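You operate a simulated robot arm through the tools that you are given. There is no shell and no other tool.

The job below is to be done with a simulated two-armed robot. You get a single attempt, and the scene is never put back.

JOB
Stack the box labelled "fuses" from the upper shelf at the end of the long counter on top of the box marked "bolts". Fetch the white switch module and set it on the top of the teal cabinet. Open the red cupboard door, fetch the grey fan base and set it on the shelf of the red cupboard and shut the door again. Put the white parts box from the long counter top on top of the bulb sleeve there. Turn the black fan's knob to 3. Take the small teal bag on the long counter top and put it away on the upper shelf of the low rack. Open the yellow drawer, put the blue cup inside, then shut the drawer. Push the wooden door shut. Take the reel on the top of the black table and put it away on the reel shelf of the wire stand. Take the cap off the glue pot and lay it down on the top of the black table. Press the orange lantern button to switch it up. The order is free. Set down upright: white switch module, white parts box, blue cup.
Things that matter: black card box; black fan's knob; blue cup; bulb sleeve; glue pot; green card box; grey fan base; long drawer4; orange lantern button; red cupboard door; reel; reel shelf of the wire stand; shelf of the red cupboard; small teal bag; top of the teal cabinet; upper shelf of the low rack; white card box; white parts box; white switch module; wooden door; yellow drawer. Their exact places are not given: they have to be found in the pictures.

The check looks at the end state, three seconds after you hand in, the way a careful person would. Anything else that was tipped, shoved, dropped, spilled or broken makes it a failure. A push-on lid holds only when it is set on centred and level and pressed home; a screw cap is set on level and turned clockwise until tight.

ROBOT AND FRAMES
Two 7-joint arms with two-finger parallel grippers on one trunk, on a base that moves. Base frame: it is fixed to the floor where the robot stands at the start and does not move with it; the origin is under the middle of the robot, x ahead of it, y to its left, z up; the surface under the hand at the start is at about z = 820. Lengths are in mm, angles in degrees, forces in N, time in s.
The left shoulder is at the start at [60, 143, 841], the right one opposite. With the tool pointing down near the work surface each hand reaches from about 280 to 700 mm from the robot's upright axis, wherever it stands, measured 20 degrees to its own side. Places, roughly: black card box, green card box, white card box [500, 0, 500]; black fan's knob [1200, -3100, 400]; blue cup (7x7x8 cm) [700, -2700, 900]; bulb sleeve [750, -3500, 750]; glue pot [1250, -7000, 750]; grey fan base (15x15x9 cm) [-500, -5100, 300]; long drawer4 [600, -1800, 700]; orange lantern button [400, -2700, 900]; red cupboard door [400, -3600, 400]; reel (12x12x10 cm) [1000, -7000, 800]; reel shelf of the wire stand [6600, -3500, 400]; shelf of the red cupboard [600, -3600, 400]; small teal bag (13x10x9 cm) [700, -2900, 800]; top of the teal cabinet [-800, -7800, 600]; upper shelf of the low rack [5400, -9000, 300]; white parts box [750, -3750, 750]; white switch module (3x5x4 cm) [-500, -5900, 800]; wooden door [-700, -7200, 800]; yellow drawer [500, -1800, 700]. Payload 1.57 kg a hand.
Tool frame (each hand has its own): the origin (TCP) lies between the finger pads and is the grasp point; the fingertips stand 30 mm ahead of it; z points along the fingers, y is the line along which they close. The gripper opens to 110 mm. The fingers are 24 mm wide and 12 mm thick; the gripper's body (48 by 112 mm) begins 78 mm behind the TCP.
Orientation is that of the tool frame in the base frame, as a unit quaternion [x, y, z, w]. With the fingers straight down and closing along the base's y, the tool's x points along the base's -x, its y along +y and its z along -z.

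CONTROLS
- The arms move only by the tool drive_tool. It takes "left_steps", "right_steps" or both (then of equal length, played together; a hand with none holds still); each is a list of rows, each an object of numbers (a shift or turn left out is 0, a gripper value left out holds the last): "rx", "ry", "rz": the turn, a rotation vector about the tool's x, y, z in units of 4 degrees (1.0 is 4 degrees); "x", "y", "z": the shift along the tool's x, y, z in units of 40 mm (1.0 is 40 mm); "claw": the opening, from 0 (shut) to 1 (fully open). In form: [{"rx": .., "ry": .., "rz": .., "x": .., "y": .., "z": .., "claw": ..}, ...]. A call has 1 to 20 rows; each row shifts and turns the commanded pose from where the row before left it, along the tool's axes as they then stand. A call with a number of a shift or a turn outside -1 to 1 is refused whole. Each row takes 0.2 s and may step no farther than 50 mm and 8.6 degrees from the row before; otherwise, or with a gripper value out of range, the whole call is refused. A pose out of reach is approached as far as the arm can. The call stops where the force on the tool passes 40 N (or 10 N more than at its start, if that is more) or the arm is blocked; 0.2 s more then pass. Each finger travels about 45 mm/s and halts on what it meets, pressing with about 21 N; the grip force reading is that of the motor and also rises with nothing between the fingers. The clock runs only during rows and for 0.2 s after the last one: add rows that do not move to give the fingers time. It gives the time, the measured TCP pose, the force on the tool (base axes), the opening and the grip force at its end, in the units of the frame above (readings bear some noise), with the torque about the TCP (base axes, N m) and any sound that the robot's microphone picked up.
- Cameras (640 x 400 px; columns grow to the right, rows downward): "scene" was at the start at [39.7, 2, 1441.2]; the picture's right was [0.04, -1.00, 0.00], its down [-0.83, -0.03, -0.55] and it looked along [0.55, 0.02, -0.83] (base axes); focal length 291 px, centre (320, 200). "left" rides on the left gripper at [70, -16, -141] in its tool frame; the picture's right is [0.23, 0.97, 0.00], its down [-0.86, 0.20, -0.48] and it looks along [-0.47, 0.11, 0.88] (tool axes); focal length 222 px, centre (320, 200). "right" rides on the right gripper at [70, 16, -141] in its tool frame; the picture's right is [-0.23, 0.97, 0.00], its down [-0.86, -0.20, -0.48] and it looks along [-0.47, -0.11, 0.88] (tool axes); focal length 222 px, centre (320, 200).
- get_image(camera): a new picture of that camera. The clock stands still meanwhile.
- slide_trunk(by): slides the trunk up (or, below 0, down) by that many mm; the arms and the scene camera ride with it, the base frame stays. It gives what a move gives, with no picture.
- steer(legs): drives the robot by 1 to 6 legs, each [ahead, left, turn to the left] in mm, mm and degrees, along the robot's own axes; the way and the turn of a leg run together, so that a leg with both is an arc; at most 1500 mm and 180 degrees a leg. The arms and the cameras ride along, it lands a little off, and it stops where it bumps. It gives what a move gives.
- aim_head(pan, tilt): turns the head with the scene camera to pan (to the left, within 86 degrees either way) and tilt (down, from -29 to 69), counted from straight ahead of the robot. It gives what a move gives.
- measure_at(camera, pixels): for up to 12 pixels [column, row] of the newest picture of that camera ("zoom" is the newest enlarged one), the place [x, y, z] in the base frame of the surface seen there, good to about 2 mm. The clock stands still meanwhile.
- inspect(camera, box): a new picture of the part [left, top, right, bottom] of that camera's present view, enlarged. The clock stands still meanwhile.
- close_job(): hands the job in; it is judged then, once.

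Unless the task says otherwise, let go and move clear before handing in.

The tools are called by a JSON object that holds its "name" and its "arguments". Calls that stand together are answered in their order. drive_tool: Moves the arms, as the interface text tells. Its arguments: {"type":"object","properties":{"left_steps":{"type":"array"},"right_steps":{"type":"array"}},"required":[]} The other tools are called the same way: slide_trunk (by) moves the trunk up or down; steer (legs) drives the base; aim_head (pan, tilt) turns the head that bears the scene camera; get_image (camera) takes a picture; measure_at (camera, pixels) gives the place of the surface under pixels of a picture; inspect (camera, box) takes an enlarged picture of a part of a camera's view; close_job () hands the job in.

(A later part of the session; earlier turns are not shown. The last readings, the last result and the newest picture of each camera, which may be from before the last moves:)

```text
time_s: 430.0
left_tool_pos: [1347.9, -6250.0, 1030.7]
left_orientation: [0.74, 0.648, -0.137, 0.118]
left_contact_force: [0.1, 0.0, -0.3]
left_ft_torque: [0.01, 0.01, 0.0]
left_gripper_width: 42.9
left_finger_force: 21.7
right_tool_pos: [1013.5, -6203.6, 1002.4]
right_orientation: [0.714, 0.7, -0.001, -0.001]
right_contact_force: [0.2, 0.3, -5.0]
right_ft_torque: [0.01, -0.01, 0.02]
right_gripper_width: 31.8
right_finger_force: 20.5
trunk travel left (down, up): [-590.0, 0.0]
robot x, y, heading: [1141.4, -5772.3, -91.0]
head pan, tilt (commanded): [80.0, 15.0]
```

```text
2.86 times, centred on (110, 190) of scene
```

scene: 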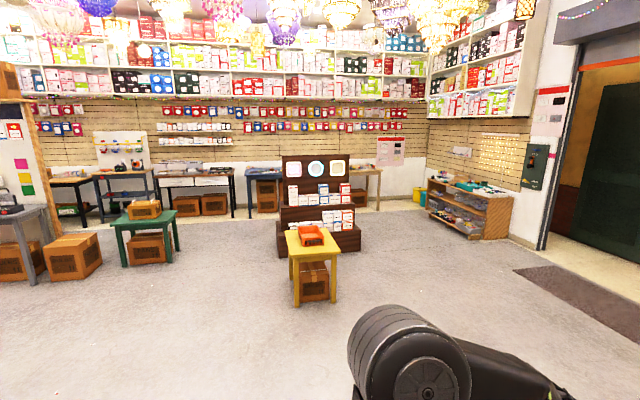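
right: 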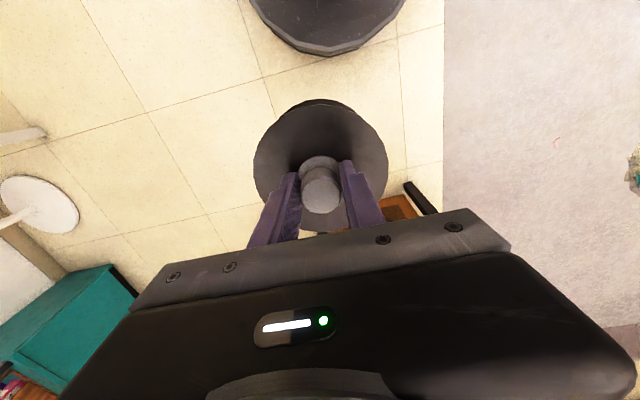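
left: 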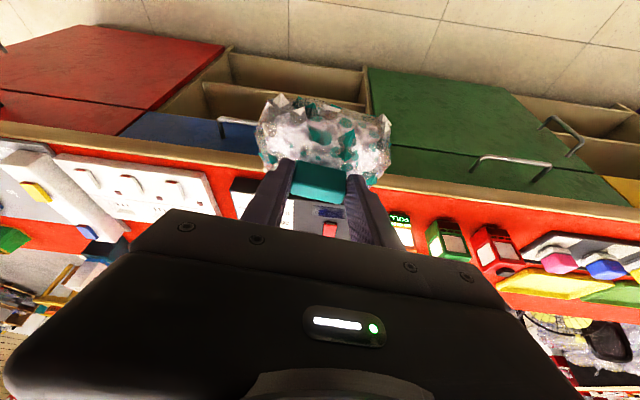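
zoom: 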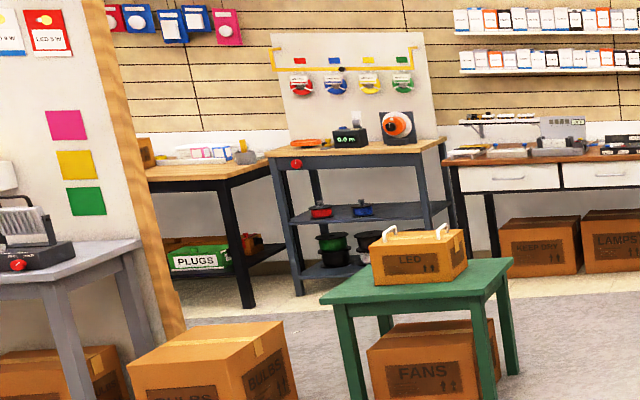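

The low rack (front y≈-8950, x 4600–6160) and the wire stand (blue table at x≈6500,y≈-3500) are located. Go to the low rack first: left past the black table, then forward.

{"name": "steer", "arguments": {"legs": [[0, 1250, 1], [1500, 0, 0], [450, 0, 0]]}}

{"name": "aim_head", "arguments": {"pan": 70, "tilt": 20}}

{"name": "get_image", "arguments": {"camera": "scene"}}

{"name": "measure_at", "arguments": {"camera": "scene", "pixels": [[250, 200], [300, 200], [350, 250], [400, 250], [450, 250], [300, 300], [200, 250]]}}

```text
time_s: 445.6
left_tool_pos: [2631.1, -8184.4, 1031.3]
left_orientation: [0.729, 0.66, -0.135, 0.121]
left_contact_force: [0.5, -0.5, -0.6]
left_ft_torque: [0.06, 0.02, 0.02]
left_gripper_width: 43.5
left_finger_force: 20.7
right_tool_pos: [2295.2, -8149.5, 1002.3]
right_orientation: [0.703, 0.711, 0.0, -0.002]
right_contact_force: [0.5, 0.3, -4.1]
right_ft_torque: [0.04, -0.01, -0.02]
right_gripper_width: 31.8
right_finger_force: 21.0
trunk travel left (down, up): [-590.0, 0.0]
robot x, y, heading: [2414.3, -7722.2, -89.4]
head pan, tilt (commanded): [80.0, 15.0]
```

```text
time_s: 446.3
left_tool_pos: [2630.7, -8184.7, 1031.7]
left_orientation: [0.729, 0.66, -0.135, 0.121]
left_contact_force: [-0.1, -0.1, -1.5]
left_ft_torque: [0.01, 0.01, -0.01]
left_gripper_width: 43.4
left_finger_force: 20.8
right_tool_pos: [2294.7, -8148.5, 1001.7]
right_orientation: [0.703, 0.711, 0.0, -0.001]
right_contact_force: [0.5, 0.2, -4.8]
right_ft_torque: [0.02, -0.03, 0.02]
right_gripper_width: 31.5
right_finger_force: 21.0
trunk travel left (down, up): [-590.0, 0.0]
robot x, y, heading: [2414.3, -7717.0, -89.4]
head pan, tilt (commanded): [70.0, 20.0]
```

```text
taken
```

scene: 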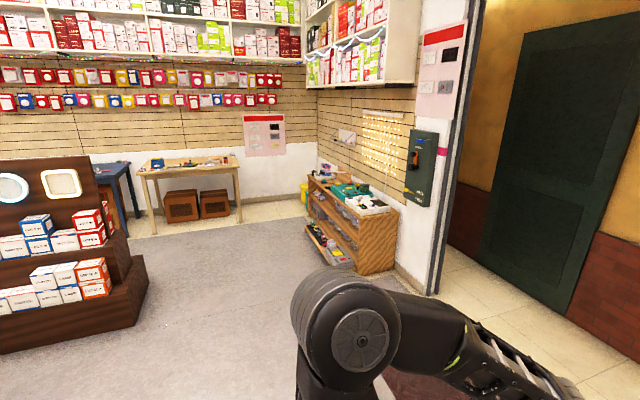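

```text
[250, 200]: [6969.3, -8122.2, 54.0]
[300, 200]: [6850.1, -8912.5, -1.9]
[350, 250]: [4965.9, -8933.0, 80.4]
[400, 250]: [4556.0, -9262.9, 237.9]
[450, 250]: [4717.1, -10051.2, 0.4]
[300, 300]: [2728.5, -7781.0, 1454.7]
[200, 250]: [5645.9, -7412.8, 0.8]
```

{"name": "measure_at", "arguments": {"camera": "scene", "pixels": [[130, 310], [60, 345], [145, 280], [140, 320], [20, 350], [330, 250], [360, 200], [370, 235], [340, 265]]}}

{"name": "inspect", "arguments": {"camera": "scene", "box": [290, 160, 410, 280]}}

```text
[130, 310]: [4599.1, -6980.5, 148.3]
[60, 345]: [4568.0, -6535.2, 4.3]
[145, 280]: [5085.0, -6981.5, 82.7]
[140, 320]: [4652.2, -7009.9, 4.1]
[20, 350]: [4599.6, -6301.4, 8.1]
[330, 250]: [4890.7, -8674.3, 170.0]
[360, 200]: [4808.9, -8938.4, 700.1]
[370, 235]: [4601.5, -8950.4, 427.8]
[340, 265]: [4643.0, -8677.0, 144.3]
```

```text
3.33 times, centred on (350, 220) of scene
```

zoom: 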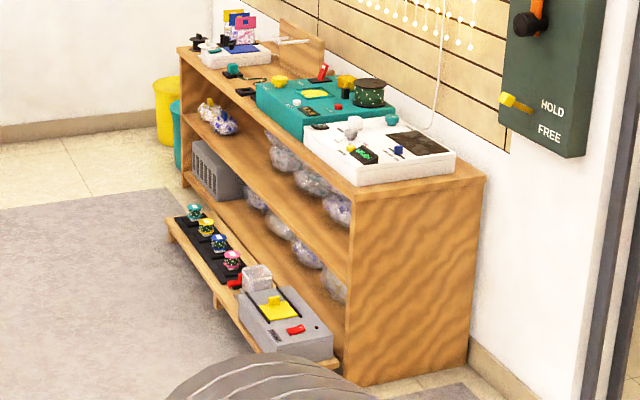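

The rack's lower step protrudes to y≈-8675; upper shelf begins at y≈-8950. Drive left to x≈5600, staying clear of the display stand, then look closely.

{"name": "steer", "arguments": {"legs": [[0, 1500, -0.6], [0, 1500, 0], [0, 200, 0]]}}

{"name": "aim_head", "arguments": {"pan": 0, "tilt": 30}}

{"name": "get_image", "arguments": {"camera": "scene"}}

```text
time_s: 461.9
left_tool_pos: [5814.4, -8162.9, 1031.0]
left_orientation: [0.732, 0.657, -0.137, 0.12]
left_contact_force: [0.1, -0.1, -0.8]
left_ft_torque: [-0.01, 0.02, 0.01]
left_gripper_width: 43.1
left_finger_force: 21.0
right_tool_pos: [5477.8, -8124.9, 1002.7]
right_orientation: [0.706, 0.708, -0.001, -0.001]
right_contact_force: [0.2, 0.3, -4.8]
right_ft_torque: [0.03, 0.0, -0.01]
right_gripper_width: 31.4
right_finger_force: 21.3
trunk travel left (down, up): [-590.0, 0.0]
robot x, y, heading: [5598.7, -7696.0, -90.0]
head pan, tilt (commanded): [70.0, 20.0]
```

```text
time_s: 463.3
left_tool_pos: [5813.3, -8163.2, 1032.5]
left_orientation: [0.732, 0.657, -0.136, 0.12]
left_contact_force: [0.4, -0.9, -1.9]
left_ft_torque: [0.04, 0.0, -0.03]
left_gripper_width: 43.0
left_finger_force: 21.1
right_tool_pos: [5477.3, -8124.1, 1002.1]
right_orientation: [0.707, 0.708, 0.0, -0.001]
right_contact_force: [0.4, 0.1, -4.6]
right_ft_torque: [0.05, -0.01, -0.04]
right_gripper_width: 31.5
right_finger_force: 20.6
trunk travel left (down, up): [-590.0, 0.0]
robot x, y, heading: [5596.1, -7700.1, -90.1]
head pan, tilt (commanded): [0.0, 30.0]
```

```text
taken
```

scene: 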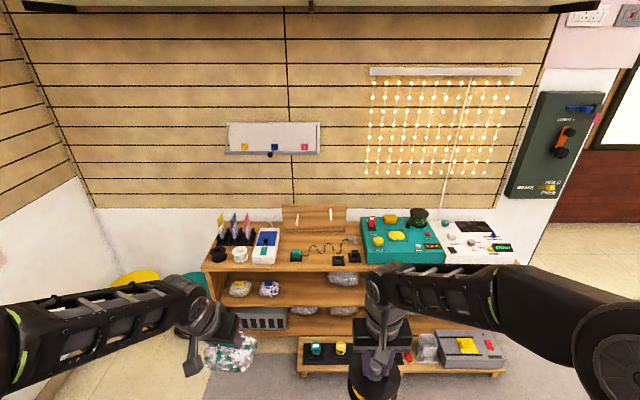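

Upper shelf visible: small bags at (240,287) and (268,288), a free stretch around (305,290). Measure.

{"name": "inspect", "arguments": {"camera": "scene", "box": [200, 250, 380, 345]}}

{"name": "measure_at", "arguments": {"camera": "zoom", "pixels": [[340, 140], [340, 165], [340, 178], [400, 150], [300, 150], [240, 130], [250, 155], [490, 110], [340, 60], [340, 80], [340, 100], [430, 150]]}}

```text
3.56 times, centred on (290, 298) of scene
```

zoom: 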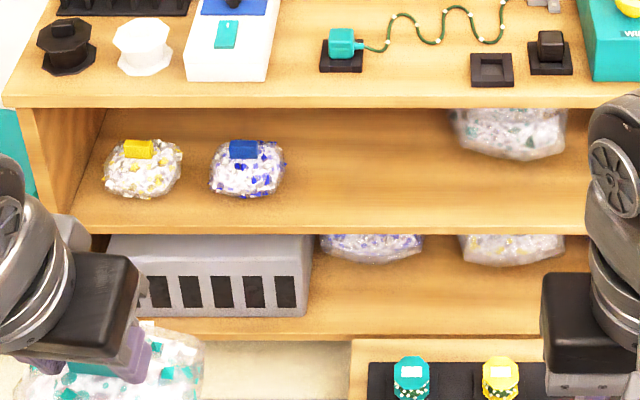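

```text
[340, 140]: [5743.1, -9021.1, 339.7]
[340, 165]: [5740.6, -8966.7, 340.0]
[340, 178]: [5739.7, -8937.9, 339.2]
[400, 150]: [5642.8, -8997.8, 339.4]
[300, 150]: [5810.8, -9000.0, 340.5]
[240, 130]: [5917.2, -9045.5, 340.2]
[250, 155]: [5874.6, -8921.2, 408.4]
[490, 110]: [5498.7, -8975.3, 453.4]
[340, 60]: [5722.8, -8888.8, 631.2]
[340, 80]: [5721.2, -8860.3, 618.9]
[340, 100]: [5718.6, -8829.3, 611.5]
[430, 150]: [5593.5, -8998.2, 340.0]
```

Upper shelf z=340, clear between x≈5560 and 5800; rack top's underside ≈595, front y≈-8830. Lower the trunk 200 and set the left hand to a 48° tilt at z≈530 so the bag can slide in below the top.

{"name": "slide_trunk", "arguments": {"by": -200}}

{"name": "drive_tool", "arguments": {"left_steps": [{"x": 0.195, "y": -0.2825, "z": 0.733, "ry": -0.7}, {"x": 0.23, "y": -0.2825, "z": 0.722, "ry": -0.7}, {"x": 0.265, "y": -0.2825, "z": 0.71, "ry": -0.7}, {"x": 0.3, "y": -0.2825, "z": 0.697, "ry": -0.7}, {"x": 0.333, "y": -0.2825, "z": 0.68, "ry": -0.7}, {"x": 0.367, "y": -0.2825, "z": 0.663, "ry": -0.7}, {"x": 0.398, "y": -0.2825, "z": 0.645, "ry": -0.7}, {"x": 0.43, "y": -0.2825, "z": 0.625, "ry": -0.7}, {"x": 0.46, "y": -0.2825, "z": 0.603, "ry": -0.7}, {"x": 0.488, "y": -0.2825, "z": 0.58, "ry": -0.7}, {}], "right_steps": [{"x": 0.9}, {"x": 0.9}, {"x": 0.5}, {}, {}, {}, {}, {}, {}, {}, {}]}}

{"name": "get_image", "arguments": {"camera": "left"}}

{"name": "get_image", "arguments": {"camera": "scene"}}

```text
time_s: 465.4
left_tool_pos: [5813.4, -8162.1, 831.8]
left_orientation: [0.732, 0.656, -0.136, 0.12]
left_contact_force: [0.1, -0.4, -1.6]
left_ft_torque: [-0.01, 0.0, -0.02]
left_gripper_width: 43.1
left_finger_force: 20.8
right_tool_pos: [5476.0, -8124.0, 802.6]
right_orientation: [0.706, 0.708, 0.0, -0.002]
right_contact_force: [0.1, -0.9, -5.1]
right_ft_torque: [0.06, 0.02, -0.01]
right_gripper_width: 31.4
right_finger_force: 20.9
trunk travel left (down, up): [-390.0, 200.0]
robot x, y, heading: [5597.3, -7695.0, -89.8]
head pan, tilt (commanded): [0.0, 30.0]
```

```text
time_s: 467.9
left_tool_pos: [5720.1, -8180.2, 591.3]
left_orientation: [0.692, 0.621, -0.275, 0.244]
left_contact_force: [0.8, -0.4, -0.2]
left_ft_torque: [0.03, 0.02, 0.01]
left_gripper_width: 43.3
left_finger_force: 20.8
left hand out of reach, approached as far as the arm can: row 9, 10
right_tool_pos: [5475.8, -8031.4, 801.3]
right_orientation: [0.706, 0.708, 0.0, -0.001]
right_contact_force: [-0.2, 0.4, -4.1]
right_ft_torque: [0.04, -0.01, -0.03]
right_gripper_width: 31.6
right_finger_force: 21.4
trunk travel left (down, up): [-390.0, 200.0]
robot x, y, heading: [5596.5, -7694.8, -89.9]
head pan, tilt (commanded): [0.0, 30.0]
```

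```text
taken
```

left: 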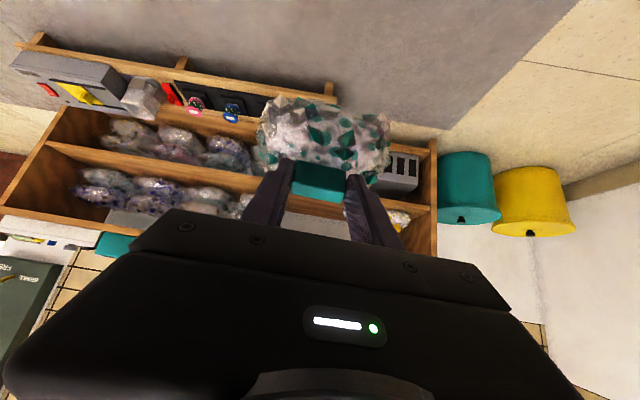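

```text
taken
```

scene: 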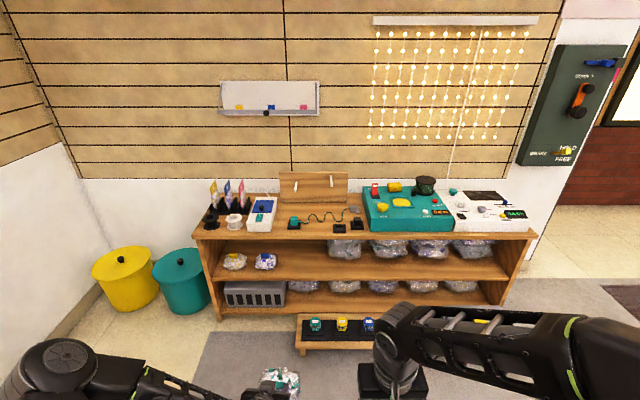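

{"name": "slide_trunk", "arguments": {"by": -100}}

{"name": "get_image", "arguments": {"camera": "scene"}}

{"name": "inspect", "arguments": {"camera": "scene", "box": [190, 200, 400, 330]}}

{"name": "measure_at", "arguments": {"camera": "zoom", "pixels": [[300, 180], [340, 180], [380, 180], [260, 180], [300, 215], [300, 150], [420, 150], [250, 160], [225, 150], [300, 110], [300, 125]]}}

```text
time_s: 469.2
left_tool_pos: [5720.3, -8179.7, 491.6]
left_orientation: [0.692, 0.621, -0.276, 0.244]
left_contact_force: [-0.1, -0.7, -1.2]
left_ft_torque: [-0.02, 0.0, -0.01]
left_gripper_width: 43.5
left_finger_force: 21.3
right_tool_pos: [5475.5, -8031.4, 701.7]
right_orientation: [0.706, 0.708, -0.001, -0.001]
right_contact_force: [0.6, 0.1, -4.2]
right_ft_torque: [0.0, 0.05, 0.01]
right_gripper_width: 31.3
right_finger_force: 21.3
trunk travel left (down, up): [-290.0, 300.0]
robot x, y, heading: [5601.5, -7690.3, -89.9]
head pan, tilt (commanded): [0.0, 30.0]
```

```text
taken
```

scene: 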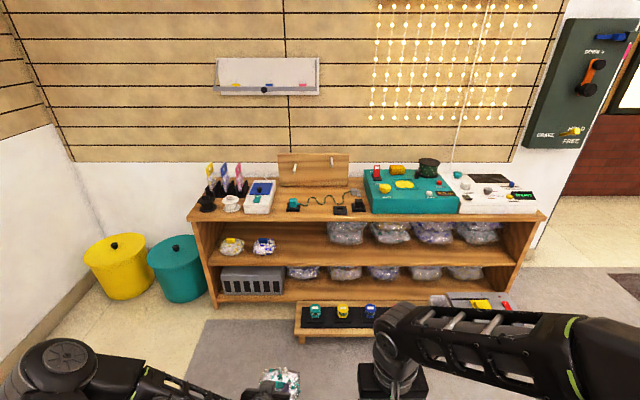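

```text
3.05 times, centred on (295, 265) of scene
```

zoom: 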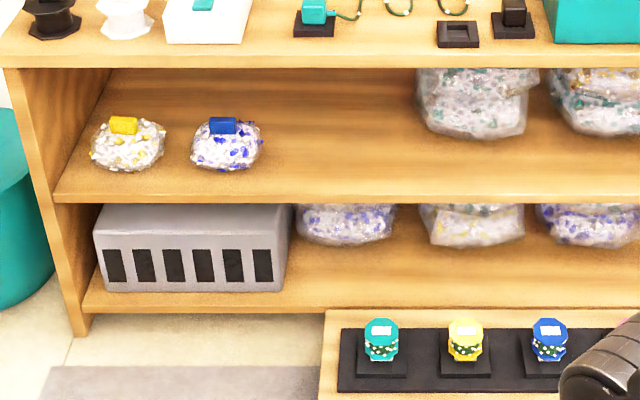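

```text
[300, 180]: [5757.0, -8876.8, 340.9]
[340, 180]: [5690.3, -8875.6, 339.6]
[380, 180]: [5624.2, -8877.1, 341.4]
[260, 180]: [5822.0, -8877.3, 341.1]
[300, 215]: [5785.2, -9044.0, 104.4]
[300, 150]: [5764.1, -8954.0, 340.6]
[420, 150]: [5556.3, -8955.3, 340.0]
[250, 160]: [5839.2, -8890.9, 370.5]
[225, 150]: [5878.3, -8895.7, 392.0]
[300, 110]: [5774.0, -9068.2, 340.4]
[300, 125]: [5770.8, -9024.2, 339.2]
```

Free shelf space x 5560–5820. Drive forward 600 mm with the bag at z≈490.

{"name": "steer", "arguments": {"legs": [[600, 0, 0]]}}

{"name": "aim_head", "arguments": {"pan": 10, "tilt": 50}}

{"name": "get_image", "arguments": {"camera": "scene"}}

{"name": "get_image", "arguments": {"camera": "left"}}

```text
time_s: 472.6
left_tool_pos: [5721.3, -8780.8, 491.2]
left_orientation: [0.691, 0.622, -0.275, 0.246]
left_contact_force: [0.1, 0.1, 0.0]
left_ft_torque: [-0.01, 0.02, -0.01]
left_gripper_width: 43.2
left_finger_force: 21.4
right_tool_pos: [5477.5, -8633.7, 700.4]
right_orientation: [0.706, 0.708, 0.0, -0.001]
right_contact_force: [-0.4, -0.4, -3.7]
right_ft_torque: [0.03, 0.01, 0.01]
right_gripper_width: 31.3
right_finger_force: 21.1
trunk travel left (down, up): [-290.0, 300.0]
robot x, y, heading: [5597.8, -8294.6, -90.0]
head pan, tilt (commanded): [0.0, 30.0]
```

```text
time_s: 473.4
left_tool_pos: [5722.2, -8778.5, 492.9]
left_orientation: [0.691, 0.621, -0.276, 0.246]
left_contact_force: [0.1, -0.1, -0.8]
left_ft_torque: [0.01, 0.01, -0.01]
left_gripper_width: 43.2
left_finger_force: 21.2
right_tool_pos: [5477.5, -8633.8, 700.1]
right_orientation: [0.705, 0.709, -0.001, -0.002]
right_contact_force: [-0.8, -0.3, -4.9]
right_ft_torque: [-0.01, 0.02, -0.02]
right_gripper_width: 31.6
right_finger_force: 21.0
trunk travel left (down, up): [-290.0, 300.0]
robot x, y, heading: [5599.3, -8293.8, -89.8]
head pan, tilt (commanded): [10.0, 50.0]
```

```text
taken
```

scene: 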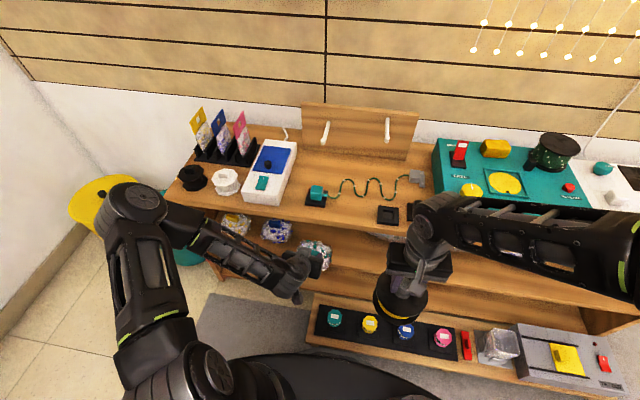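

```text
taken
```

left: 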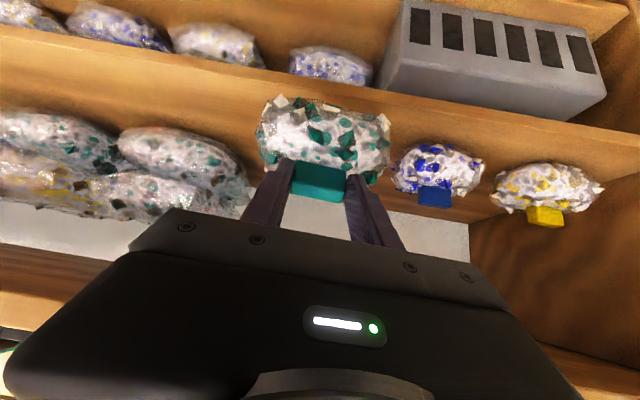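

Extend the bag 100 mm into the shelf, then lower it.

{"name": "drive_tool", "arguments": {"left_steps": [{"x": -0.61, "y": 0.1, "z": 0.568}, {"x": -0.61, "y": 0.1, "z": 0.568}, {"x": -0.61, "y": 0.1, "z": 0.568}, {}, {"x": 0.34, "z": 0.366}, {"x": 0.34, "z": 0.366}, {}]}}

{"name": "get_image", "arguments": {"camera": "left"}}

{"name": "inspect", "arguments": {"camera": "scene", "box": [200, 180, 400, 320]}}

```text
time_s: 474.2
left_tool_pos: [5721.9, -8866.6, 482.8]
left_orientation: [0.695, 0.624, -0.27, 0.235]
left_contact_force: [0.3, -0.2, -0.5]
left_ft_torque: [0.05, -0.02, 0.01]
left_gripper_width: 43.4
left_finger_force: 20.6
right_tool_pos: [5477.1, -8633.1, 700.4]
right_orientation: [0.706, 0.708, 0.001, -0.003]
right_contact_force: [0.0, -0.3, -5.2]
right_ft_torque: [0.03, -0.01, -0.02]
right_gripper_width: 31.7
right_finger_force: 21.0
trunk travel left (down, up): [-290.0, 300.0]
robot x, y, heading: [5598.7, -8294.7, -89.8]
head pan, tilt (commanded): [10.0, 50.0]
stopped in row 4 (left hand): the force on the tool passed its limit at 63 N (the readings are from after the stop); the commanded pose is now the measured one
```

```text
taken
```

left: 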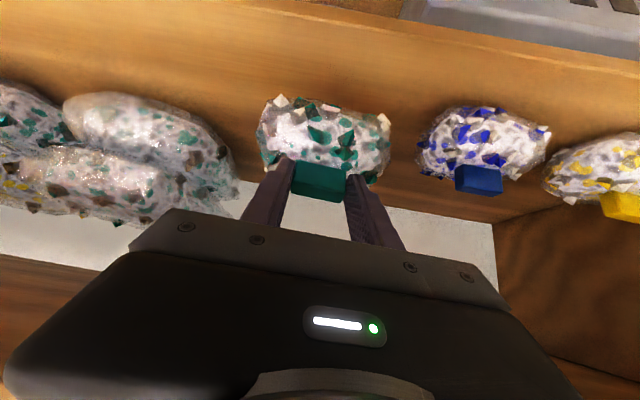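

```text
2.86 times, centred on (300, 250) of scene
```

zoom: 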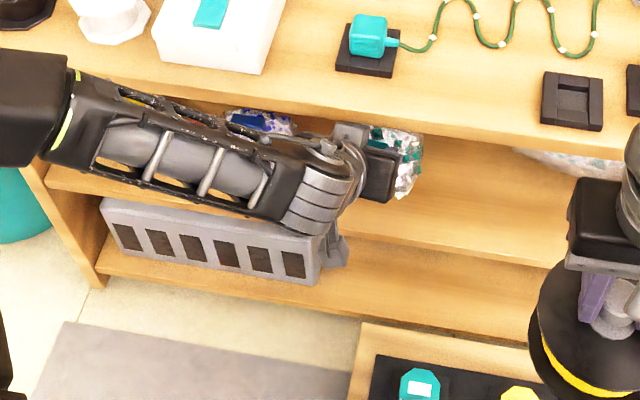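

The push met something (63 N) and stopped; the bag is still held. Check where the forearm and wrist are relative to the rack's top edge.

{"name": "measure_at", "arguments": {"camera": "scene", "pixels": [[180, 215], [220, 232], [255, 243], [290, 245], [310, 258], [300, 240], [140, 200], [300, 228], [250, 212]]}}

{"name": "get_image", "arguments": {"camera": "scene"}}

```text
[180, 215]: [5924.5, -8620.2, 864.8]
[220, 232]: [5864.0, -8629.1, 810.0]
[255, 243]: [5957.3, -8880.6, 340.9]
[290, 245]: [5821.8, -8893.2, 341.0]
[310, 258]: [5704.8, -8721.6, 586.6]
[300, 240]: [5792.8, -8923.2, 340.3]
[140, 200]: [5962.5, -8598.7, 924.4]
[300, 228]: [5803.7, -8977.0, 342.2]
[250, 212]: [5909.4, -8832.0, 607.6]
```

```text
taken
```

scene: 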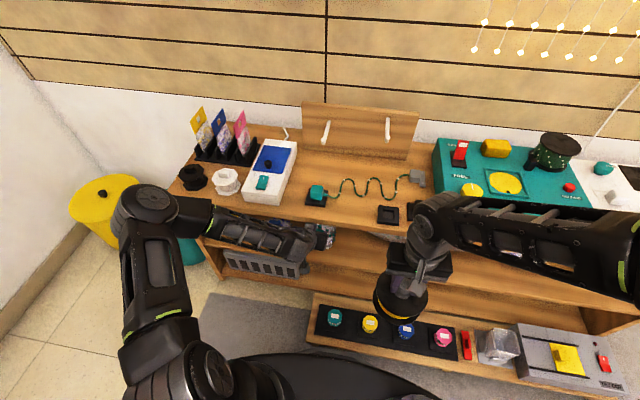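

The forearm is well in front of the rack; the gripper's top likely grazed the top board's lower edge. Lowering moves it away, so lower the bag gently here (its lower edge is ~37 mm inside the shelf front).

{"name": "drive_tool", "arguments": {"left_steps": [{"x": 0.21, "z": 0.235}, {"x": 0.21, "z": 0.235}, {"x": 0.15, "z": 0.165}, {}]}}

{"name": "get_image", "arguments": {"camera": "left"}}

```text
time_s: 475.2
left_tool_pos: [5721.2, -8868.3, 450.1]
left_orientation: [0.694, 0.624, -0.27, 0.235]
left_contact_force: [0.0, 0.5, -1.0]
left_ft_torque: [0.01, -0.03, 0.04]
left_gripper_width: 43.3
left_finger_force: 21.1
right_tool_pos: [5475.7, -8633.2, 701.2]
right_orientation: [0.705, 0.709, -0.001, -0.002]
right_contact_force: [-0.9, -0.8, -4.2]
right_ft_torque: [0.01, 0.0, -0.02]
right_gripper_width: 31.6
right_finger_force: 20.5
trunk travel left (down, up): [-290.0, 300.0]
robot x, y, heading: [5599.2, -8293.8, -89.6]
head pan, tilt (commanded): [10.0, 50.0]
```

```text
taken
```

left: 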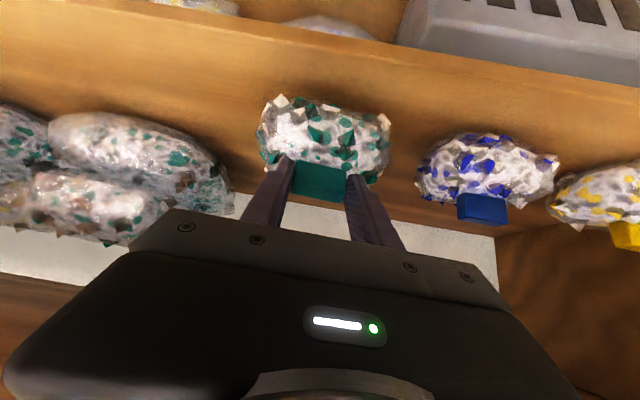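

{"name": "drive_tool", "arguments": {"left_steps": [{"x": 0.05, "z": 0.056}, {"x": 0.05, "z": 0.056}, {}]}}

{"name": "drive_tool", "arguments": {"left_steps": [{"x": 0.034, "z": 0.037}, {"x": 0.034, "z": 0.037}, {}]}}

```text
time_s: 476.1
left_tool_pos: [5720.9, -8867.9, 443.5]
left_orientation: [0.694, 0.625, -0.27, 0.236]
left_contact_force: [0.1, 0.7, -0.7]
left_ft_torque: [0.06, -0.01, 0.01]
left_gripper_width: 43.1
left_finger_force: 21.2
right_tool_pos: [5476.4, -8634.0, 700.7]
right_orientation: [0.705, 0.709, 0.0, -0.001]
right_contact_force: [-0.2, 0.3, -4.4]
right_ft_torque: [0.0, 0.04, -0.06]
right_gripper_width: 31.4
right_finger_force: 21.1
trunk travel left (down, up): [-290.0, 300.0]
robot x, y, heading: [5601.7, -8296.0, -89.8]
head pan, tilt (commanded): [10.0, 50.0]
```

```text
time_s: 476.9
left_tool_pos: [5720.1, -8868.2, 439.3]
left_orientation: [0.694, 0.624, -0.271, 0.237]
left_contact_force: [0.5, 0.5, 4.4]
left_ft_torque: [0.03, 0.06, 0.0]
left_gripper_width: 43.5
left_finger_force: 21.1
right_tool_pos: [5477.0, -8634.5, 700.9]
right_orientation: [0.705, 0.709, 0.0, -0.001]
right_contact_force: [0.1, 0.1, -4.2]
right_ft_torque: [-0.02, 0.02, -0.02]
right_gripper_width: 31.7
right_finger_force: 21.3
trunk travel left (down, up): [-290.0, 300.0]
robot x, y, heading: [5598.0, -8294.5, -89.9]
head pan, tilt (commanded): [10.0, 50.0]
```

Contact (4.4 N). Release the bag and withdraw along the fingers.

{"name": "drive_tool", "arguments": {"left_steps": [{"claw": 0.45}, {"claw": 0.55}, {"claw": 0.7}, {"claw": 0.8}, {}, {"z": -0.3}, {"z": -0.5}, {}]}}

{"name": "get_image", "arguments": {"camera": "left"}}

```text
time_s: 478.6
left_tool_pos: [5723.4, -8845.6, 463.5]
left_orientation: [0.693, 0.625, -0.27, 0.236]
left_contact_force: [-0.1, 0.1, 0.5]
left_ft_torque: [-0.01, 0.01, 0.01]
left_gripper_width: 87.9
left_finger_force: 0.1
right_tool_pos: [5477.8, -8633.4, 700.9]
right_orientation: [0.705, 0.709, 0.0, -0.001]
right_contact_force: [0.3, -0.3, -3.8]
right_ft_torque: [0.01, 0.0, 0.02]
right_gripper_width: 31.6
right_finger_force: 21.5
trunk travel left (down, up): [-290.0, 300.0]
robot x, y, heading: [5597.3, -8296.1, -89.9]
head pan, tilt (commanded): [10.0, 50.0]
```

```text
taken
```

left: 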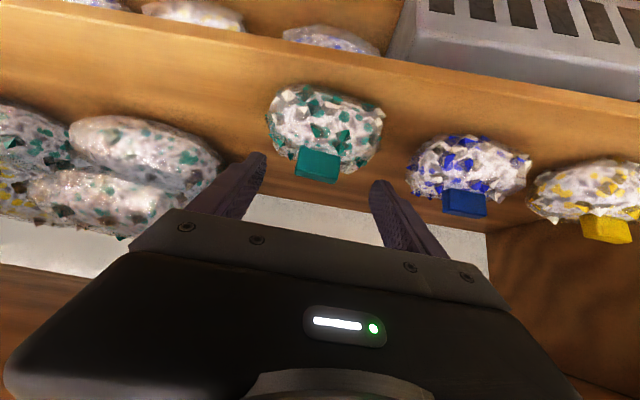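

The bag stands on the shelf beside the others. Withdraw the left hand horizontally and back the robot away.

{"name": "drive_tool", "arguments": {"left_steps": [{"x": 0.74, "z": -0.66}, {"x": 0.74, "z": -0.66}, {}]}}

{"name": "steer", "arguments": {"legs": [[-600, 0, 0]]}}

{"name": "aim_head", "arguments": {"pan": 0, "tilt": 35}}

{"name": "inspect", "arguments": {"camera": "scene", "box": [180, 120, 440, 310]}}

```text
time_s: 479.4
left_tool_pos: [5733.4, -8801.0, 468.2]
left_orientation: [0.694, 0.624, -0.271, 0.236]
left_contact_force: [0.1, 0.0, -0.4]
left_ft_torque: [-0.01, 0.02, 0.0]
left_gripper_width: 87.8
left_finger_force: 0.1
left hand out of reach, approached as far as the arm can: row 2
right_tool_pos: [5477.9, -8633.6, 701.4]
right_orientation: [0.706, 0.709, 0.0, -0.001]
right_contact_force: [-0.2, 0.0, -4.3]
right_ft_torque: [-0.02, 0.0, 0.0]
right_gripper_width: 31.4
right_finger_force: 21.5
trunk travel left (down, up): [-290.0, 300.0]
robot x, y, heading: [5598.2, -8294.5, -90.0]
head pan, tilt (commanded): [10.0, 50.0]
```

```text
time_s: 482.9
left_tool_pos: [5734.2, -8197.9, 466.4]
left_orientation: [0.693, 0.626, -0.27, 0.236]
left_contact_force: [-0.4, -0.2, -0.3]
left_ft_torque: [0.0, -0.04, 0.01]
left_gripper_width: 88.3
left_finger_force: 0.0
right_tool_pos: [5476.5, -8030.5, 700.8]
right_orientation: [0.703, 0.711, 0.0, -0.002]
right_contact_force: [0.4, -0.5, -3.4]
right_ft_torque: [0.04, 0.02, -0.01]
right_gripper_width: 31.5
right_finger_force: 20.9
trunk travel left (down, up): [-290.0, 300.0]
robot x, y, heading: [5596.5, -7692.9, -89.7]
head pan, tilt (commanded): [10.0, 50.0]
```

```text
time_s: 483.6
left_tool_pos: [5732.8, -8196.3, 468.3]
left_orientation: [0.693, 0.626, -0.269, 0.236]
left_contact_force: [0.2, -0.2, -0.1]
left_ft_torque: [0.0, 0.04, 0.0]
left_gripper_width: 87.9
left_finger_force: 0.1
right_tool_pos: [5475.3, -8030.8, 701.1]
right_orientation: [0.704, 0.71, 0.0, -0.001]
right_contact_force: [0.0, 0.5, -4.7]
right_ft_torque: [0.01, 0.0, 0.01]
right_gripper_width: 31.7
right_finger_force: 20.9
trunk travel left (down, up): [-290.0, 300.0]
robot x, y, heading: [5593.8, -7693.6, -89.9]
head pan, tilt (commanded): [0.0, 35.0]
```

```text
2.11 times, centred on (310, 215) of scene
```

zoom: 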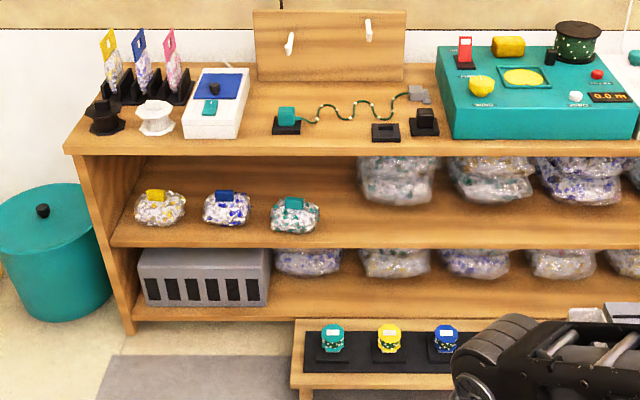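

The teal bag stands on the upper shelf. Level the left hand, raise the trunk, turn to face +x and head to the wire stand.

{"name": "drive_tool", "arguments": {"left_steps": [{"ry": 1, "z": -0.5}, {"ry": 1, "z": -0.5}, {"ry": 1, "z": -0.5}, {"ry": 1, "z": -0.5}, {"ry": 1}, {"ry": 1}, {"ry": 1}, {"ry": 1}, {"ry": 1}, {"ry": 1}, {"ry": 0.5, "rz": 0.5}, {"rz": 0.6}, {"claw": 0.5, "rz": 0.5}]}}

{"name": "slide_trunk", "arguments": {"by": 300}}

{"name": "steer", "arguments": {"legs": [[0, 0, 90], [200, 0, 0], [0, 1200, 0]]}}

{"name": "aim_head", "arguments": {"pan": 50, "tilt": 20}}

{"name": "get_image", "arguments": {"camera": "scene"}}

```text
time_s: 486.4
left_tool_pos: [5739.6, -8150.0, 532.6]
left_orientation: [0.78, 0.626, -0.004, -0.004]
left_contact_force: [-0.2, -0.1, 0.1]
left_ft_torque: [-0.01, -0.05, -0.02]
left_gripper_width: 55.3
left_finger_force: 0.1
right_tool_pos: [5475.0, -8030.2, 702.0]
right_orientation: [0.705, 0.71, 0.0, -0.001]
right_contact_force: [0.2, 0.3, -4.0]
right_ft_torque: [0.01, 0.0, -0.01]
right_gripper_width: 31.8
right_finger_force: 21.0
trunk travel left (down, up): [-290.0, 300.0]
robot x, y, heading: [5599.2, -7693.8, -89.8]
head pan, tilt (commanded): [0.0, 35.0]
```

```text
time_s: 489.4
left_tool_pos: [5738.6, -8151.1, 831.6]
left_orientation: [0.78, 0.626, -0.004, -0.003]
left_contact_force: [-0.5, 0.3, -0.7]
left_ft_torque: [-0.02, -0.01, -0.03]
left_gripper_width: 55.0
left_finger_force: 0.1
right_tool_pos: [5475.2, -8030.1, 1001.8]
right_orientation: [0.704, 0.71, 0.0, -0.001]
right_contact_force: [0.1, -0.1, -4.2]
right_ft_torque: [0.01, -0.04, 0.03]
right_gripper_width: 31.8
right_finger_force: 20.9
trunk travel left (down, up): [-590.0, 0.0]
robot x, y, heading: [5598.8, -7692.2, -89.9]
head pan, tilt (commanded): [0.0, 35.0]
```

```text
time_s: 494.9
left_tool_pos: [6242.6, -7554.2, 830.0]
left_orientation: [0.111, 0.994, -0.003, -0.008]
left_contact_force: [0.4, 0.1, -0.1]
left_ft_torque: [0.03, 0.0, 0.0]
left_gripper_width: 55.0
left_finger_force: 0.1
right_tool_pos: [6125.8, -7816.5, 1000.9]
right_orientation: [0.001, 1.0, -0.001, -0.001]
right_contact_force: [-0.4, 0.5, -5.2]
right_ft_torque: [0.02, 0.0, 0.0]
right_gripper_width: 31.8
right_finger_force: 20.8
trunk travel left (down, up): [-590.0, 0.0]
robot x, y, heading: [5785.9, -7693.4, -0.1]
head pan, tilt (commanded): [0.0, 35.0]
stopped in leg 2: the force on the tool passed its limit at 44 N (the readings are from after the stop); the commanded pose is now the measured one
```

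```text
time_s: 496.0
left_tool_pos: [6241.7, -7553.1, 831.3]
left_orientation: [0.111, 0.994, -0.004, -0.008]
left_contact_force: [0.7, -0.5, -0.4]
left_ft_torque: [0.01, 0.0, -0.01]
left_gripper_width: 54.8
left_finger_force: 0.0
right_tool_pos: [6125.7, -7817.3, 1000.4]
right_orientation: [0.001, 1.0, -0.001, -0.002]
right_contact_force: [-0.7, -0.2, -4.5]
right_ft_torque: [0.0, -0.01, 0.01]
right_gripper_width: 31.5
right_finger_force: 21.2
trunk travel left (down, up): [-590.0, 0.0]
robot x, y, heading: [5789.8, -7691.6, -0.4]
head pan, tilt (commanded): [50.0, 20.0]
```

```text
taken
```

scene: 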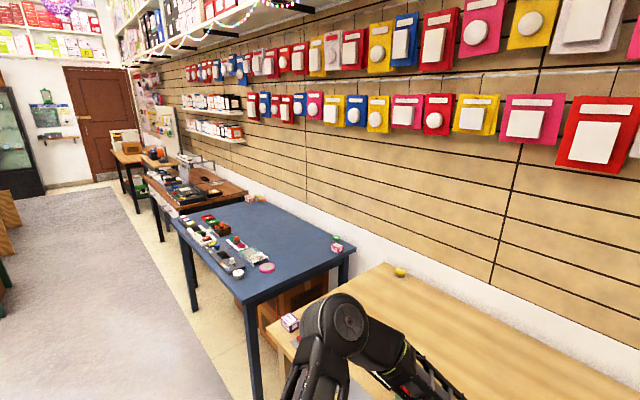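

A hand met something during leg 2 — there's a wooden table just ahead. Look straight at it.

{"name": "aim_head", "arguments": {"pan": 10, "tilt": 45}}

{"name": "get_image", "arguments": {"camera": "scene"}}

{"name": "get_image", "arguments": {"camera": "left"}}

{"name": "get_image", "arguments": {"camera": "right"}}

```text
time_s: 497.1
left_tool_pos: [6242.8, -7553.6, 832.2]
left_orientation: [0.11, 0.994, -0.002, -0.008]
left_contact_force: [-0.3, -0.4, 0.0]
left_ft_torque: [-0.02, -0.01, 0.0]
left_gripper_width: 55.1
left_finger_force: 0.0
right_tool_pos: [6125.9, -7817.7, 1001.0]
right_orientation: [0.001, 1.0, -0.001, -0.002]
right_contact_force: [0.6, 0.1, -4.2]
right_ft_torque: [0.0, 0.0, 0.02]
right_gripper_width: 31.8
right_finger_force: 20.5
trunk travel left (down, up): [-590.0, 0.0]
robot x, y, heading: [5787.3, -7691.8, -0.2]
head pan, tilt (commanded): [10.0, 45.0]
```

```text
taken
```

scene: 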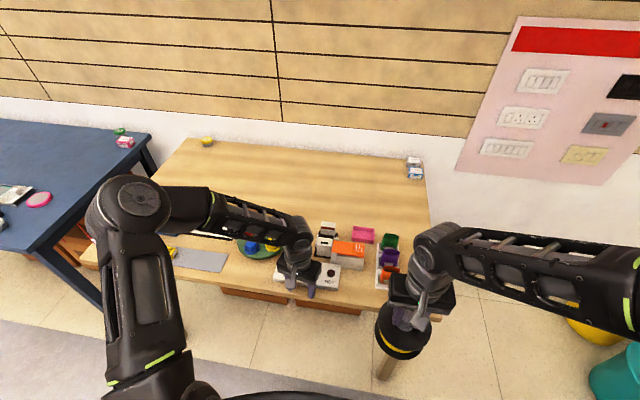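

```text
taken
```

left: 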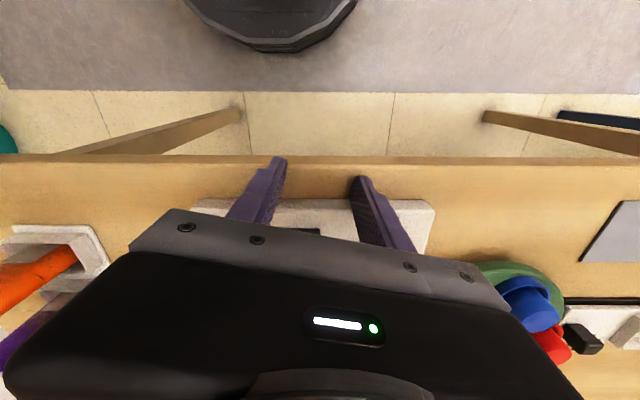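

```text
taken
```

right: 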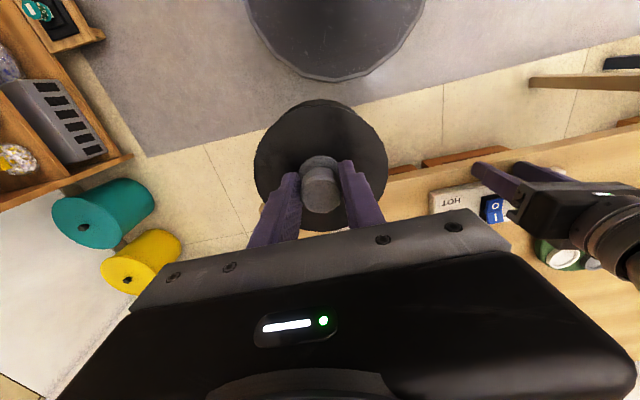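

The left fingers touched a white device (with a blue rocker) on that table. Back straight off and inspect it.

{"name": "steer", "arguments": {"legs": [[-250, 0, 0]]}}

{"name": "get_image", "arguments": {"camera": "scene"}}

{"name": "inspect", "arguments": {"camera": "scene", "box": [200, 150, 420, 270]}}

```text
time_s: 498.9
left_tool_pos: [5989.2, -7552.6, 831.5]
left_orientation: [0.11, 0.994, -0.002, -0.008]
left_contact_force: [-0.6, 0.2, 0.2]
left_ft_torque: [0.01, -0.01, 0.02]
left_gripper_width: 55.2
left_finger_force: 0.1
right_tool_pos: [5872.0, -7815.6, 1001.8]
right_orientation: [0.001, 1.0, -0.001, -0.002]
right_contact_force: [-0.7, 0.0, -3.4]
right_ft_torque: [-0.02, 0.0, -0.01]
right_gripper_width: 31.7
right_finger_force: 21.2
trunk travel left (down, up): [-590.0, 0.0]
robot x, y, heading: [5533.9, -7694.6, 0.1]
head pan, tilt (commanded): [10.0, 45.0]
```

```text
taken
```

scene: 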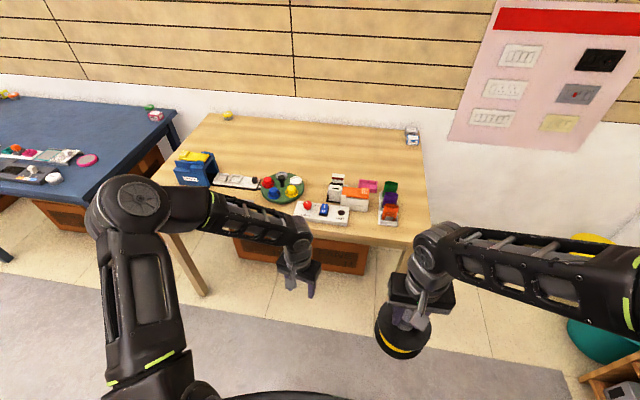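

```text
2.91 times, centred on (310, 210) of scene
```

zoom: 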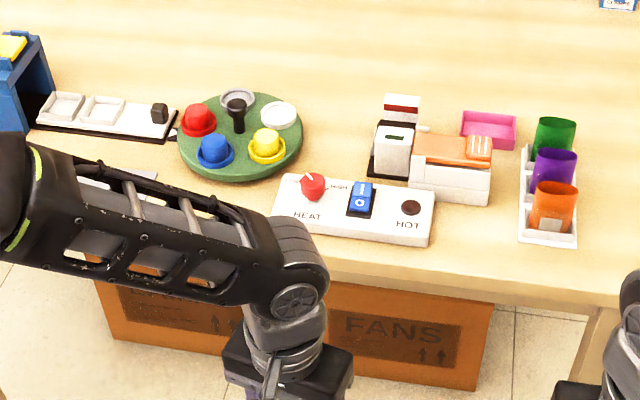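

{"name": "measure_at", "arguments": {"camera": "zoom", "pixels": [[200, 160], [300, 230], [450, 255], [290, 190], [360, 195], [420, 230], [312, 185], [415, 205], [280, 220], [430, 240], [500, 280], [380, 260]]}}

```text
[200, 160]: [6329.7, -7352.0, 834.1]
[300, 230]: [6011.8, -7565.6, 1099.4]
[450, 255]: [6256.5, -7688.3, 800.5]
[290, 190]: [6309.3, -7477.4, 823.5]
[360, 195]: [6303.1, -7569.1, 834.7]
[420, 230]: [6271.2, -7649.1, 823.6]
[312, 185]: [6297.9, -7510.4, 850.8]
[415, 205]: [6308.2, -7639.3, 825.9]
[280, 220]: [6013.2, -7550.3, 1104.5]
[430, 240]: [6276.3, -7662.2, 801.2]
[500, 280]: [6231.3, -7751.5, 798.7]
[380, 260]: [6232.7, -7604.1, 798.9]
```

The table top is z=800 and the device (front edge x≈6265, aligned with the table) appears unmoved—contact occurred only at the end of the leg. Raise the left hand well above, then look along the route.

{"name": "drive_tool", "arguments": {"left_steps": [{"z": -0.95, "rz": -0.8}, {"z": -0.95, "rz": -0.8}, {"z": -0.95, "rz": -0.8}, {"z": -0.95, "rz": -0.8}, {"z": -0.95}, {"x": 0.9}, {"x": 0.9}, {}]}}

{"name": "aim_head", "arguments": {"pan": 65, "tilt": 25}}

{"name": "get_image", "arguments": {"camera": "scene"}}

{"name": "measure_at", "arguments": {"camera": "scene", "pixels": [[300, 270], [250, 200], [220, 170], [200, 150], [350, 330], [150, 200], [50, 300], [20, 250], [180, 170], [230, 230]]}}

```text
time_s: 500.8
left_tool_pos: [5921.6, -7553.3, 1022.9]
left_orientation: [-0.001, 1.0, -0.002, -0.008]
left_contact_force: [-0.1, 0.2, 0.6]
left_ft_torque: [-0.02, 0.02, 0.0]
left_gripper_width: 55.2
left_finger_force: 0.1
right_tool_pos: [5873.2, -7817.1, 999.8]
right_orientation: [0.001, 1.0, -0.001, -0.002]
right_contact_force: [-0.5, 0.9, -5.0]
right_ft_torque: [0.02, 0.04, 0.01]
right_gripper_width: 31.8
right_finger_force: 20.7
trunk travel left (down, up): [-590.0, 0.0]
robot x, y, heading: [5533.2, -7693.6, -0.2]
head pan, tilt (commanded): [10.0, 45.0]
```

```text
time_s: 502.0
left_tool_pos: [5921.4, -7552.5, 1022.5]
left_orientation: [-0.001, 1.0, -0.001, -0.009]
left_contact_force: [-0.6, -0.2, -0.6]
left_ft_torque: [0.01, 0.03, 0.01]
left_gripper_width: 54.9
left_finger_force: 0.0
right_tool_pos: [5872.7, -7817.2, 1000.2]
right_orientation: [0.001, 1.0, -0.001, -0.002]
right_contact_force: [0.5, 0.7, -4.4]
right_ft_torque: [0.0, 0.0, 0.01]
right_gripper_width: 31.6
right_finger_force: 21.3
trunk travel left (down, up): [-590.0, 0.0]
robot x, y, heading: [5536.0, -7696.0, -0.3]
head pan, tilt (commanded): [65.0, 25.0]
```

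```text
taken
```

scene: 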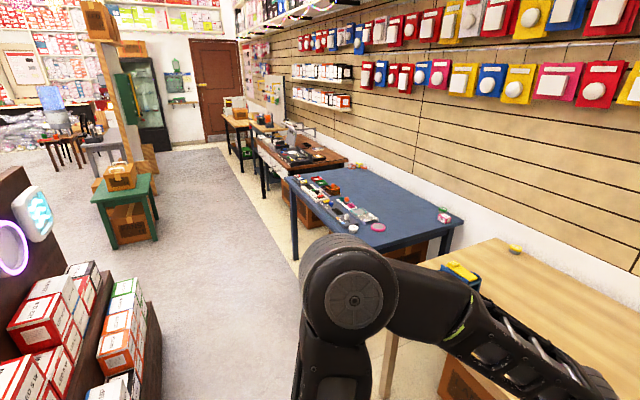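

```text
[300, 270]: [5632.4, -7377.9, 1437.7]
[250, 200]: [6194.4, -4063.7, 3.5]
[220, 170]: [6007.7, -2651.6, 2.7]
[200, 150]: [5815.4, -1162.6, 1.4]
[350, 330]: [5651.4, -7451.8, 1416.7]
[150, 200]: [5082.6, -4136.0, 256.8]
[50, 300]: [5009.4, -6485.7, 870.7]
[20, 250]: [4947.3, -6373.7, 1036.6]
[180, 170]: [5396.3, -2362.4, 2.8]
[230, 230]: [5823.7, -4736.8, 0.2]
```

The corridor between the display (x≤5100) and wall tables (x≥6200) is clear. Drive along it toward the wire stand.

{"name": "steer", "arguments": {"legs": [[70, 0, 0.3], [0, 1500, 0], [0, 1500, 0], [0, 900, 0]]}}

{"name": "aim_head", "arguments": {"pan": 15, "tilt": 35}}

{"name": "get_image", "arguments": {"camera": "scene"}}

```text
time_s: 521.5
left_tool_pos: [6041.4, -3639.8, 1022.3]
left_orientation: [0.004, 1.0, -0.002, -0.009]
left_contact_force: [-1.5, 0.9, 0.6]
left_ft_torque: [-0.03, 0.01, -0.02]
left_gripper_width: 55.2
left_finger_force: 0.0
right_tool_pos: [5989.3, -3902.6, 1001.7]
right_orientation: [0.008, 1.0, -0.001, -0.001]
right_contact_force: [-0.2, 0.5, -4.3]
right_ft_torque: [-0.01, 0.0, 0.03]
right_gripper_width: 31.7
right_finger_force: 21.2
trunk travel left (down, up): [-590.0, 0.0]
robot x, y, heading: [5656.4, -3773.3, -0.8]
head pan, tilt (commanded): [65.0, 25.0]
```

```text
time_s: 522.7
left_tool_pos: [6041.6, -3641.1, 1023.8]
left_orientation: [0.005, 1.0, -0.001, -0.009]
left_contact_force: [0.4, 0.1, 0.3]
left_ft_torque: [-0.01, 0.02, 0.02]
left_gripper_width: 55.2
left_finger_force: 0.0
right_tool_pos: [5989.8, -3903.2, 1000.4]
right_orientation: [0.007, 1.0, -0.001, -0.001]
right_contact_force: [-0.3, 0.2, -4.4]
right_ft_torque: [-0.01, -0.01, 0.01]
right_gripper_width: 31.5
right_finger_force: 21.0
trunk travel left (down, up): [-590.0, 0.0]
robot x, y, heading: [5656.0, -3777.6, -0.9]
head pan, tilt (commanded): [15.0, 35.0]
```

```text
taken
```

scene: 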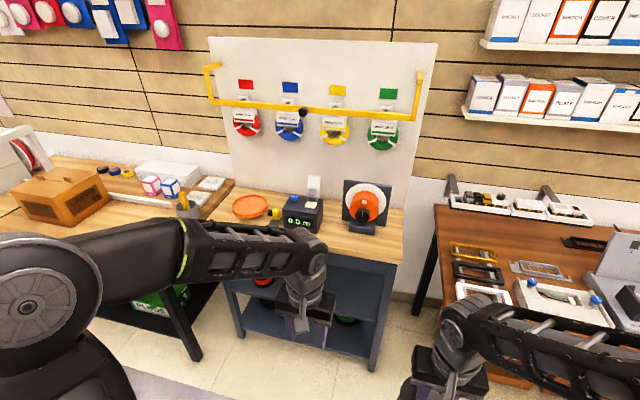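

The wire stand is ahead (225–400 px). Lower the trunk to look at its reel shelf.

{"name": "slide_trunk", "arguments": {"by": -350}}

{"name": "aim_head", "arguments": {"pan": 10, "tilt": 30}}

{"name": "get_image", "arguments": {"camera": "scene"}}

```text
time_s: 526.1
left_tool_pos: [6040.6, -3640.8, 672.6]
left_orientation: [0.006, 1.0, -0.001, -0.01]
left_contact_force: [0.6, -1.0, 0.0]
left_ft_torque: [0.0, -0.04, 0.03]
left_gripper_width: 55.0
left_finger_force: 0.0
right_tool_pos: [5989.0, -3901.6, 650.9]
right_orientation: [0.007, 1.0, -0.001, -0.002]
right_contact_force: [-0.4, -1.2, -4.5]
right_ft_torque: [0.0, 0.03, 0.01]
right_gripper_width: 31.6
right_finger_force: 21.0
trunk travel left (down, up): [-240.0, 350.0]
robot x, y, heading: [5657.2, -3767.9, -0.9]
head pan, tilt (commanded): [15.0, 35.0]
```

```text
time_s: 526.7
left_tool_pos: [6042.7, -3639.6, 674.2]
left_orientation: [0.005, 1.0, -0.001, -0.009]
left_contact_force: [0.7, 0.3, 0.7]
left_ft_torque: [-0.04, -0.02, 0.01]
left_gripper_width: 55.1
left_finger_force: 0.1
right_tool_pos: [5989.9, -3902.3, 650.7]
right_orientation: [0.007, 1.0, -0.001, -0.002]
right_contact_force: [-0.1, 0.6, -5.0]
right_ft_torque: [0.03, 0.03, 0.01]
right_gripper_width: 31.5
right_finger_force: 21.2
trunk travel left (down, up): [-240.0, 350.0]
robot x, y, heading: [5653.8, -3777.3, -1.0]
head pan, tilt (commanded): [10.0, 30.0]
```

```text
taken
```

scene: 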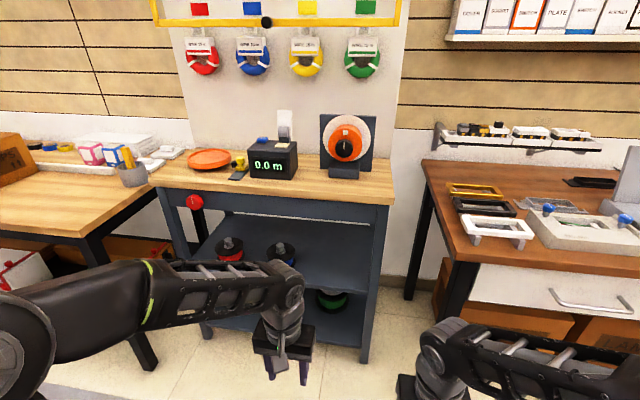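

The reel shelf holds a red reel (230,248) and a blue reel (282,252), with room to the right at (340,250). Measure.

{"name": "inspect", "arguments": {"camera": "scene", "box": [160, 180, 400, 340]}}

{"name": "measure_at", "arguments": {"camera": "zoom", "pixels": [[480, 160], [480, 200], [400, 170], [520, 180], [440, 230], [190, 165], [320, 165], [320, 180], [480, 70], [480, 90], [190, 155], [560, 200]]}}

```text
2.50 times, centred on (280, 260) of scene
```

zoom: 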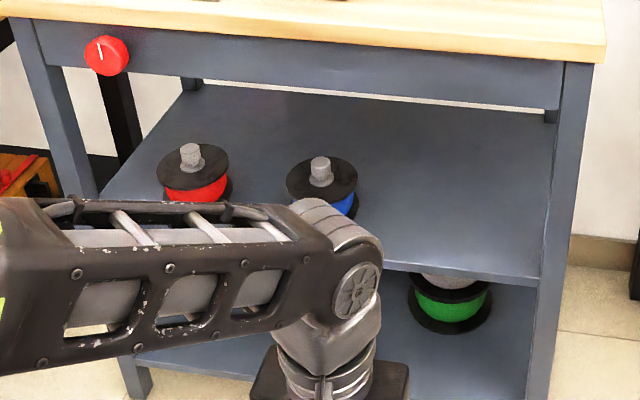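

```text
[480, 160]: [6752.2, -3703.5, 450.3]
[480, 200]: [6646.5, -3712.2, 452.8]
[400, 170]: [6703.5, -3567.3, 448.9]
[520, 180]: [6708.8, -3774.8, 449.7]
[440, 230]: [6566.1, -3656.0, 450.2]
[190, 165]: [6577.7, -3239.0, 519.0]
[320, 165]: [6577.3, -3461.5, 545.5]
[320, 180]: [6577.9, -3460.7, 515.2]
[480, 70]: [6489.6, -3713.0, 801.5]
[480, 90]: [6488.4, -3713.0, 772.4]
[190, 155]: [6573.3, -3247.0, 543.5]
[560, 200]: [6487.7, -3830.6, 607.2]
```

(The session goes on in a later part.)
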